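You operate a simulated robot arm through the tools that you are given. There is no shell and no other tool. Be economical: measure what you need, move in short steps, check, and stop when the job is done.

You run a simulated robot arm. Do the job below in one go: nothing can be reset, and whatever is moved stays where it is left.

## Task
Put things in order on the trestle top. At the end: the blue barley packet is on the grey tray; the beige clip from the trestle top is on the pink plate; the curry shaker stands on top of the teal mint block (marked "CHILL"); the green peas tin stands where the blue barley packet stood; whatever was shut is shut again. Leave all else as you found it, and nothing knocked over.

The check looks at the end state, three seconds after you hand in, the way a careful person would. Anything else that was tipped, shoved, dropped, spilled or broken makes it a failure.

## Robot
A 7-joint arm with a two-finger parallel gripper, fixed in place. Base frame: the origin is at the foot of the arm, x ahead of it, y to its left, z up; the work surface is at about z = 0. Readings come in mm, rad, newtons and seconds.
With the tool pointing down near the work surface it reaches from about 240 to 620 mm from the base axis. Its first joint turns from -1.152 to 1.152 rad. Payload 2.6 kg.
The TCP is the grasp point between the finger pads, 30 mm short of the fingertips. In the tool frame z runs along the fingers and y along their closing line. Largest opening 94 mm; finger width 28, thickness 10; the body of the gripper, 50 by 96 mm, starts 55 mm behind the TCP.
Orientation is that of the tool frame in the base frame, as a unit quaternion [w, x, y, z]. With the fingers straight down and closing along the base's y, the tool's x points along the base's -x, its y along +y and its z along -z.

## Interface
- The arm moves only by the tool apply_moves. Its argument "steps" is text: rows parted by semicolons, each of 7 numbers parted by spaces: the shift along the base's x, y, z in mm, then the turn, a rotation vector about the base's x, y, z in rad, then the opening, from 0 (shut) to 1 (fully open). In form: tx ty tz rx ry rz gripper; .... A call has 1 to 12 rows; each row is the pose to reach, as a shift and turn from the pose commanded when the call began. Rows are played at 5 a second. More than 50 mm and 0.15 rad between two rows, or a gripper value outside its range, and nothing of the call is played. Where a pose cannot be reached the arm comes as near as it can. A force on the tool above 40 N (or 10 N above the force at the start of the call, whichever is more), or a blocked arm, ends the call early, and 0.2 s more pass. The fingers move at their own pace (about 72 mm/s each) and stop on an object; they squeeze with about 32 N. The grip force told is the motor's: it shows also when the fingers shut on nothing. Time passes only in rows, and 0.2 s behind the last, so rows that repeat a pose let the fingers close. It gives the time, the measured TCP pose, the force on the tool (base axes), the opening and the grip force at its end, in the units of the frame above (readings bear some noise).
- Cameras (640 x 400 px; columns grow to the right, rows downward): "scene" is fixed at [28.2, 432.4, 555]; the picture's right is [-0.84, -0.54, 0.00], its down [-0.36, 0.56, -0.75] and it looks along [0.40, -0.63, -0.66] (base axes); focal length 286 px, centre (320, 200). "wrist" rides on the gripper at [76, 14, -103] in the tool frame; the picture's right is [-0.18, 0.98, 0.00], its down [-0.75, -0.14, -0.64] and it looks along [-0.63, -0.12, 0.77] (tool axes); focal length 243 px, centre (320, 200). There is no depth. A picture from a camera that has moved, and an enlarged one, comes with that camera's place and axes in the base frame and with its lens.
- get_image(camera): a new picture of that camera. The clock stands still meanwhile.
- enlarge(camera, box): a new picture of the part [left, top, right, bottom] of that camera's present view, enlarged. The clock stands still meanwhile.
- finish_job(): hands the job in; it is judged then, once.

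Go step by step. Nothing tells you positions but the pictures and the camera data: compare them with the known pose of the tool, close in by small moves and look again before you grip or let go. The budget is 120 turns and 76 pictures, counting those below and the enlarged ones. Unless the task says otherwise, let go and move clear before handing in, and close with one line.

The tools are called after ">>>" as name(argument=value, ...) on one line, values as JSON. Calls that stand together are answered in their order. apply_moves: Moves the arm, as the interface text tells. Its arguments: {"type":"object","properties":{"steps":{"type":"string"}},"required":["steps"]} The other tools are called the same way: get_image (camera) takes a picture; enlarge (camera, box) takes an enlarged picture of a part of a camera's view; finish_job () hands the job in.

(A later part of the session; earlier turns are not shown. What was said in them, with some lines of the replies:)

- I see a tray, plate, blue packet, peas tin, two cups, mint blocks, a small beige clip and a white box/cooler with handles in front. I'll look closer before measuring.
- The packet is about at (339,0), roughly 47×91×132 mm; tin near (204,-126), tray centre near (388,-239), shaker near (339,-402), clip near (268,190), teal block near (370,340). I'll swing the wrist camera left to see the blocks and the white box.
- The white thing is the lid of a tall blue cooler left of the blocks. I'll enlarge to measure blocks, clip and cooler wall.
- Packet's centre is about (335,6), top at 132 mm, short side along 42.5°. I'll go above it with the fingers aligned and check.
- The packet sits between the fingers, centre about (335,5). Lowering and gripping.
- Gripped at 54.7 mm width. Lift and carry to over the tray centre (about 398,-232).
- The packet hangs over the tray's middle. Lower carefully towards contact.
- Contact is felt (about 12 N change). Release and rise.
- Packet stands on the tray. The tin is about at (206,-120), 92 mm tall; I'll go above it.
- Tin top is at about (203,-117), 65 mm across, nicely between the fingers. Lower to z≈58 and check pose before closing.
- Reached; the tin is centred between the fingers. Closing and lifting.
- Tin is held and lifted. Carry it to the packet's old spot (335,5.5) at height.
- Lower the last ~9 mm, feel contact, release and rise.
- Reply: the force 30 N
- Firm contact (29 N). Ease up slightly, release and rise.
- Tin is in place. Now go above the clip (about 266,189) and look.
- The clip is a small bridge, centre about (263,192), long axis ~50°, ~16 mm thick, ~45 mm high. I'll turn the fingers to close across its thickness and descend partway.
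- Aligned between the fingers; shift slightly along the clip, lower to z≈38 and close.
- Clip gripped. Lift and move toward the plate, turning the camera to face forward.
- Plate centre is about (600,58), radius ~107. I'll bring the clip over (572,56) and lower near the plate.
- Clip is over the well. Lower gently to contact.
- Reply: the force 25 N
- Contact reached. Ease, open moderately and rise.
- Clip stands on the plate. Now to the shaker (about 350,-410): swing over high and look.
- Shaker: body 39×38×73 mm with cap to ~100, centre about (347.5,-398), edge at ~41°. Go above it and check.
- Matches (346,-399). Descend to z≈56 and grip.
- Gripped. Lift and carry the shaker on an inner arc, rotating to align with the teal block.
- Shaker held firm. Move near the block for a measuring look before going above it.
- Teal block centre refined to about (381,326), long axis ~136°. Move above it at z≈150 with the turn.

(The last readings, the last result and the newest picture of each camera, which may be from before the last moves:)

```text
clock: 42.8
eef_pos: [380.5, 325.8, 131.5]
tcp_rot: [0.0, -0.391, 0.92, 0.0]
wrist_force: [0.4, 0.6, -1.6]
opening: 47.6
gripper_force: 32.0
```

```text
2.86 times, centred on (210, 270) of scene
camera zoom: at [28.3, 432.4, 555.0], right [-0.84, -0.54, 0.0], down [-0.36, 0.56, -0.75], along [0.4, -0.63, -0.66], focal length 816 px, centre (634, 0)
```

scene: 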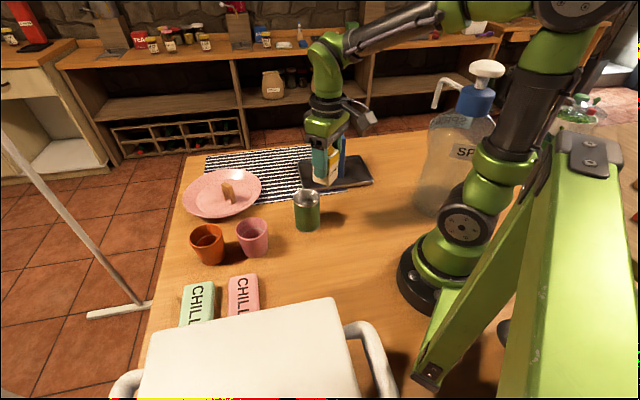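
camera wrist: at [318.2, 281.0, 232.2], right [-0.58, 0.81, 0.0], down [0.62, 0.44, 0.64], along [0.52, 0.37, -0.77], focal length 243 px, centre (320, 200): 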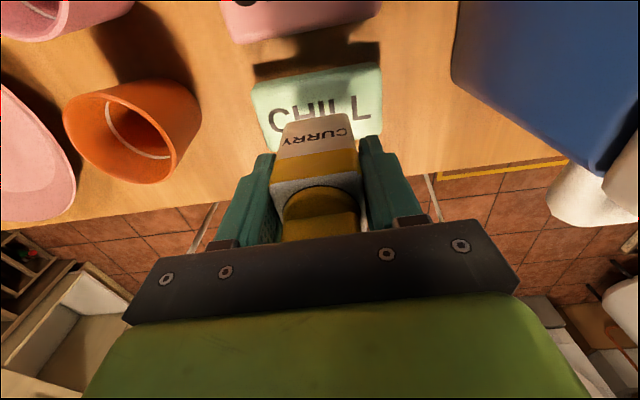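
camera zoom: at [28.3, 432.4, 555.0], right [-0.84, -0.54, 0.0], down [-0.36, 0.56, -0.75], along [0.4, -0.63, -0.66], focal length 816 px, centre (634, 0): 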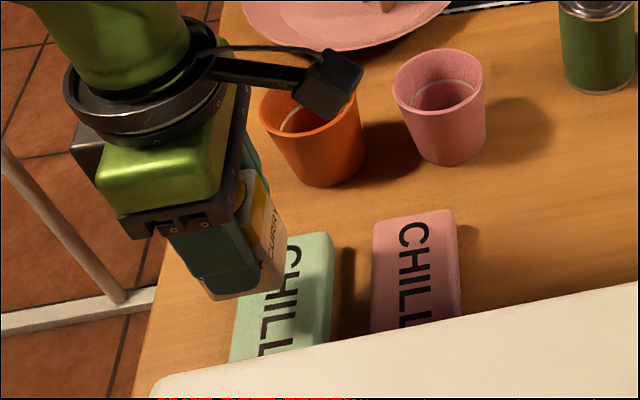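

Alignment is good (block centre ≈ 381.5,327). Lower toward the block.

>>> apply_moves(steps="1 1 -15 0 0 0 0.25; 1 1 -28 0 0 0 0.25; 1 1 -34 0 0 0 0.25; 1 1 -38 0 0 0 0.25; 1 1 -38 0 0 0 0.25")

>>> get_image(camera="wrist")

>>> enlarge(camera="scene", box=[150, 240, 270, 340])

```text
clock: 44.0
eef_pos: [381.3, 325.3, 93.0]
tcp_rot: [0.0, -0.391, 0.921, 0.0]
wrist_force: [0.3, 0.8, -0.3]
opening: 47.6
gripper_force: 32.2
```

```text
30 pictures are left
camera wrist: at [318.9, 281.3, 194.0], right [-0.58, 0.82, 0.0], down [0.63, 0.44, 0.64], along [0.52, 0.37, -0.77], focal length 243 px, centre (320, 200)
```

wrist: 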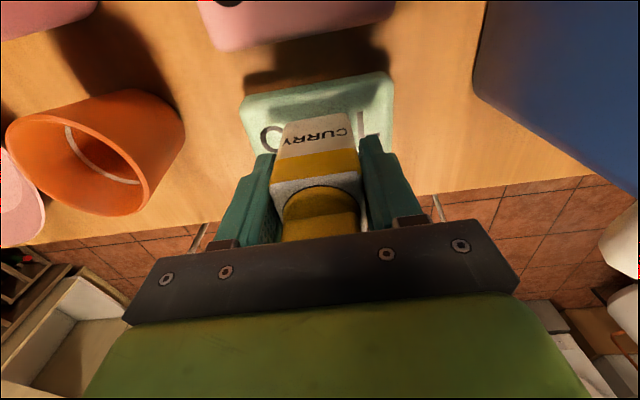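

```text
4.00 times, centred on (210, 290) of scene
camera zoom: at [28.3, 432.4, 555.0], right [-0.84, -0.54, 0.0], down [-0.36, 0.56, -0.75], along [0.4, -0.63, -0.66], focal length 1142 px, centre (760, -160)
```

zoom: 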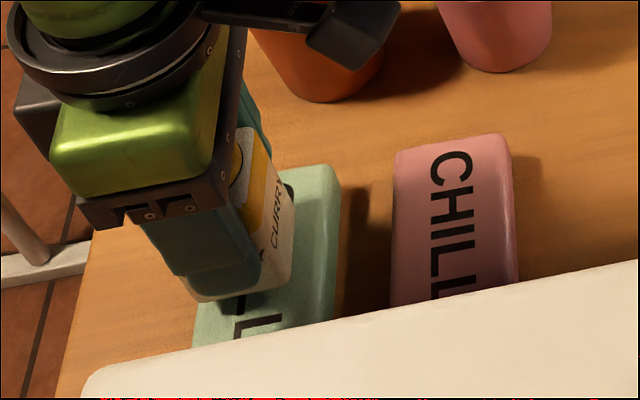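

About 8 mm to go; I want to verify centring across the block's width first.

>>> enlarge(camera="scene", box=[180, 270, 250, 330])

>>> enlarge(camera="wrist", box=[220, 50, 420, 200])

```text
6.67 times, centred on (215, 300) of scene
camera zoom: at [28.3, 432.4, 555.0], right [-0.84, -0.54, 0.0], down [-0.36, 0.56, -0.75], along [0.4, -0.63, -0.66], focal length 1904 px, centre (1020, -467)
```

zoom: 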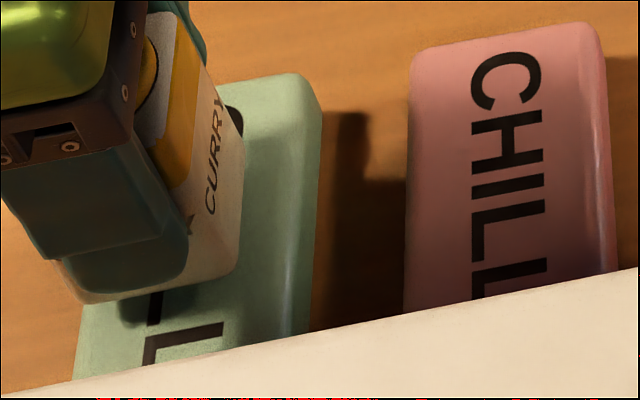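

```text
2.67 times, centred on (320, 125) of wrist
camera zoom: at [318.9, 281.3, 194.0], right [-0.58, 0.82, 0.0], down [0.63, 0.44, 0.64], along [0.52, 0.37, -0.77], focal length 647 px, centre (320, 400)
```

zoom: 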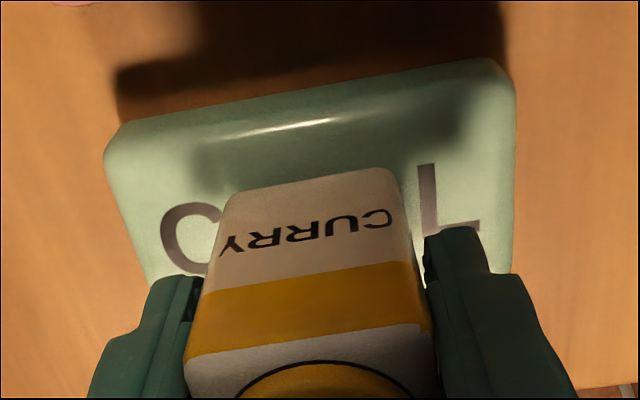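

The shaker sits ~5–6 mm too far across the width; shift back (-4,-4) and then lower to contact.

>>> apply_moves(steps="-4 -4 0 0 0 0 0.25; -4 -4 -3 0 0 0 0.25; -4 -4 -5 0 0 0 0.25; -4 -4 -5 0 0 0 0.25")

```text
clock: 45.0
eef_pos: [377.6, 320.9, 88.9]
tcp_rot: [0.0, -0.391, 0.921, 0.0]
wrist_force: [0.9, -0.9, -1.0]
opening: 47.9
gripper_force: 32.4
```

>>> apply_moves(steps="0 0 -1.5 0 0 0 0.25; 0 0 -3 0 0 0 0.25; 0 0 -3 0 0 0 0.25")

>>> enlarge(camera="scene", box=[180, 270, 250, 330])

```text
clock: 45.8
eef_pos: [377.4, 320.5, 84.9]
tcp_rot: [0.0, -0.391, 0.921, 0.001]
wrist_force: [-0.1, -0.6, -1.4]
opening: 47.7
gripper_force: 32.1
```

```text
6.67 times, centred on (215, 300) of scene
camera zoom: at [28.3, 432.4, 555.0], right [-0.84, -0.54, 0.0], down [-0.36, 0.56, -0.75], along [0.4, -0.63, -0.66], focal length 1904 px, centre (1020, -467)
```

zoom: 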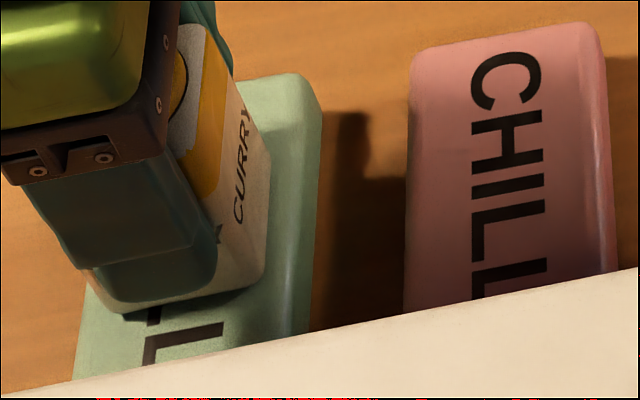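

>>> apply_moves(steps="0 0 -1.5 0 0 0 0.25; 0 0 -3 0 0 0 0.25; 0 0 -3 0 0 0 0.25")

```text
clock: 46.6
eef_pos: [378.5, 321.2, 85.1]
tcp_rot: [0.001, -0.39, 0.921, 0.0]
wrist_force: [-2.4, -2.9, 12.8]
opening: 47.6
gripper_force: 31.9
```

Contact felt. Release and rise straight up.

>>> apply_moves(steps="0 0 1 0 0 0 0.25; 0 0 1 0 0 0 0.6; 0 0 1 0 0 0 0.8; 0 0 1 0 0 0 0.8; 0 0 30 0 0 0 0.8; 0 0 65 0 0 0 0.8; 0 0 100 0 0 0 0.8; 0 0 140 0 0 0 0.8; 0 0 140 0 0 0 0.8")

>>> enlarge(camera="scene", box=[140, 220, 290, 340])

>>> get_image(camera="wrist")

```text
clock: 48.6
eef_pos: [378.3, 321.8, 223.2]
tcp_rot: [0.0, -0.392, 0.92, 0.0]
wrist_force: [-0.4, -0.3, -0.1]
opening: 75.3
gripper_force: 0.1
```

```text
3.33 times, centred on (215, 280) of scene
camera zoom: at [28.2, 432.4, 555.0], right [-0.84, -0.54, 0.0], down [-0.36, 0.56, -0.75], along [0.4, -0.63, -0.66], focal length 952 px, centre (670, -67)
```

zoom: 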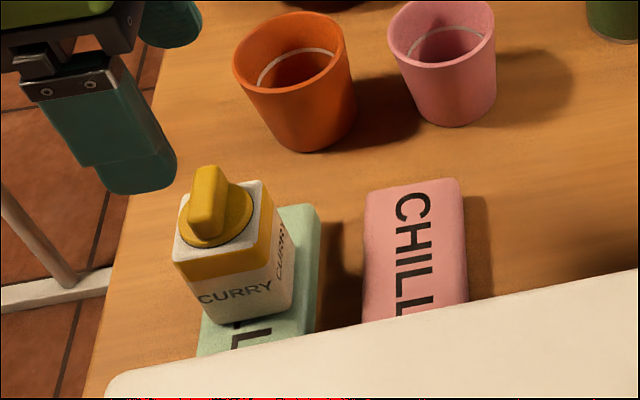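

```text
24 pictures are left
camera wrist: at [315.5, 277.5, 324.1], right [-0.58, 0.81, 0.0], down [0.62, 0.44, 0.64], along [0.52, 0.37, -0.77], focal length 243 px, centre (320, 200)
```

wrist: 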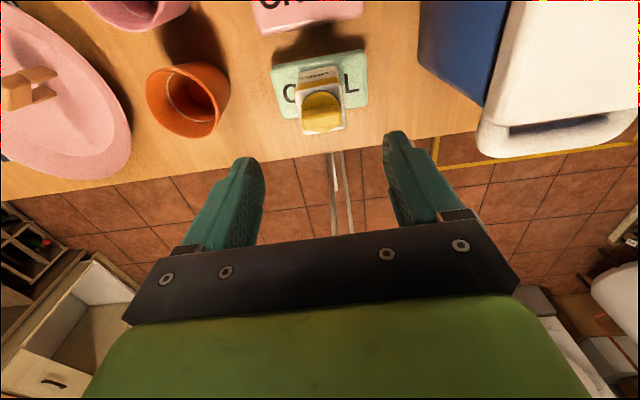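

The shaker stands squarely on the teal block. Back the arm off toward the centre and take a final overview.

>>> apply_moves(steps="-15 -40 20 0 0 -0.1 0.8; -25 -85 40 0 0 -0.2 0.8; -30 -130 50 0 0 -0.3 0.8; -30 -175 50 0 0 -0.4 0.8; -30 -175 50 0 0 -0.4 0.8")

>>> get_image(camera="scene")

```text
refused: row 2 steps farther than a row can; nothing moved
```

```text
23 pictures are left
```

scene: 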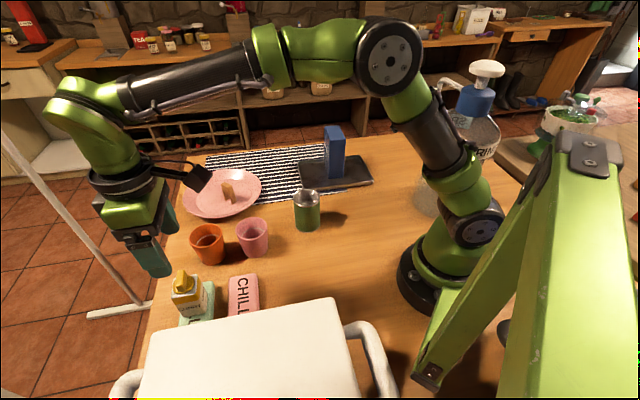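

All four moves check out in the overview: packet on the tray, clip on the plate, tin on the packet's old spot, shaker on the teal block. The cooler was never opened and the arm is clear above, so I'm handing in.

>>> finish_job()

```text
The job is handed in.
```

The job is handed in: the barley packet is on the grey tray, the peas tin is on the packet's old spot, the clip is on the pink plate and the curry shaker is on the teal block; nothing else was moved or opened.
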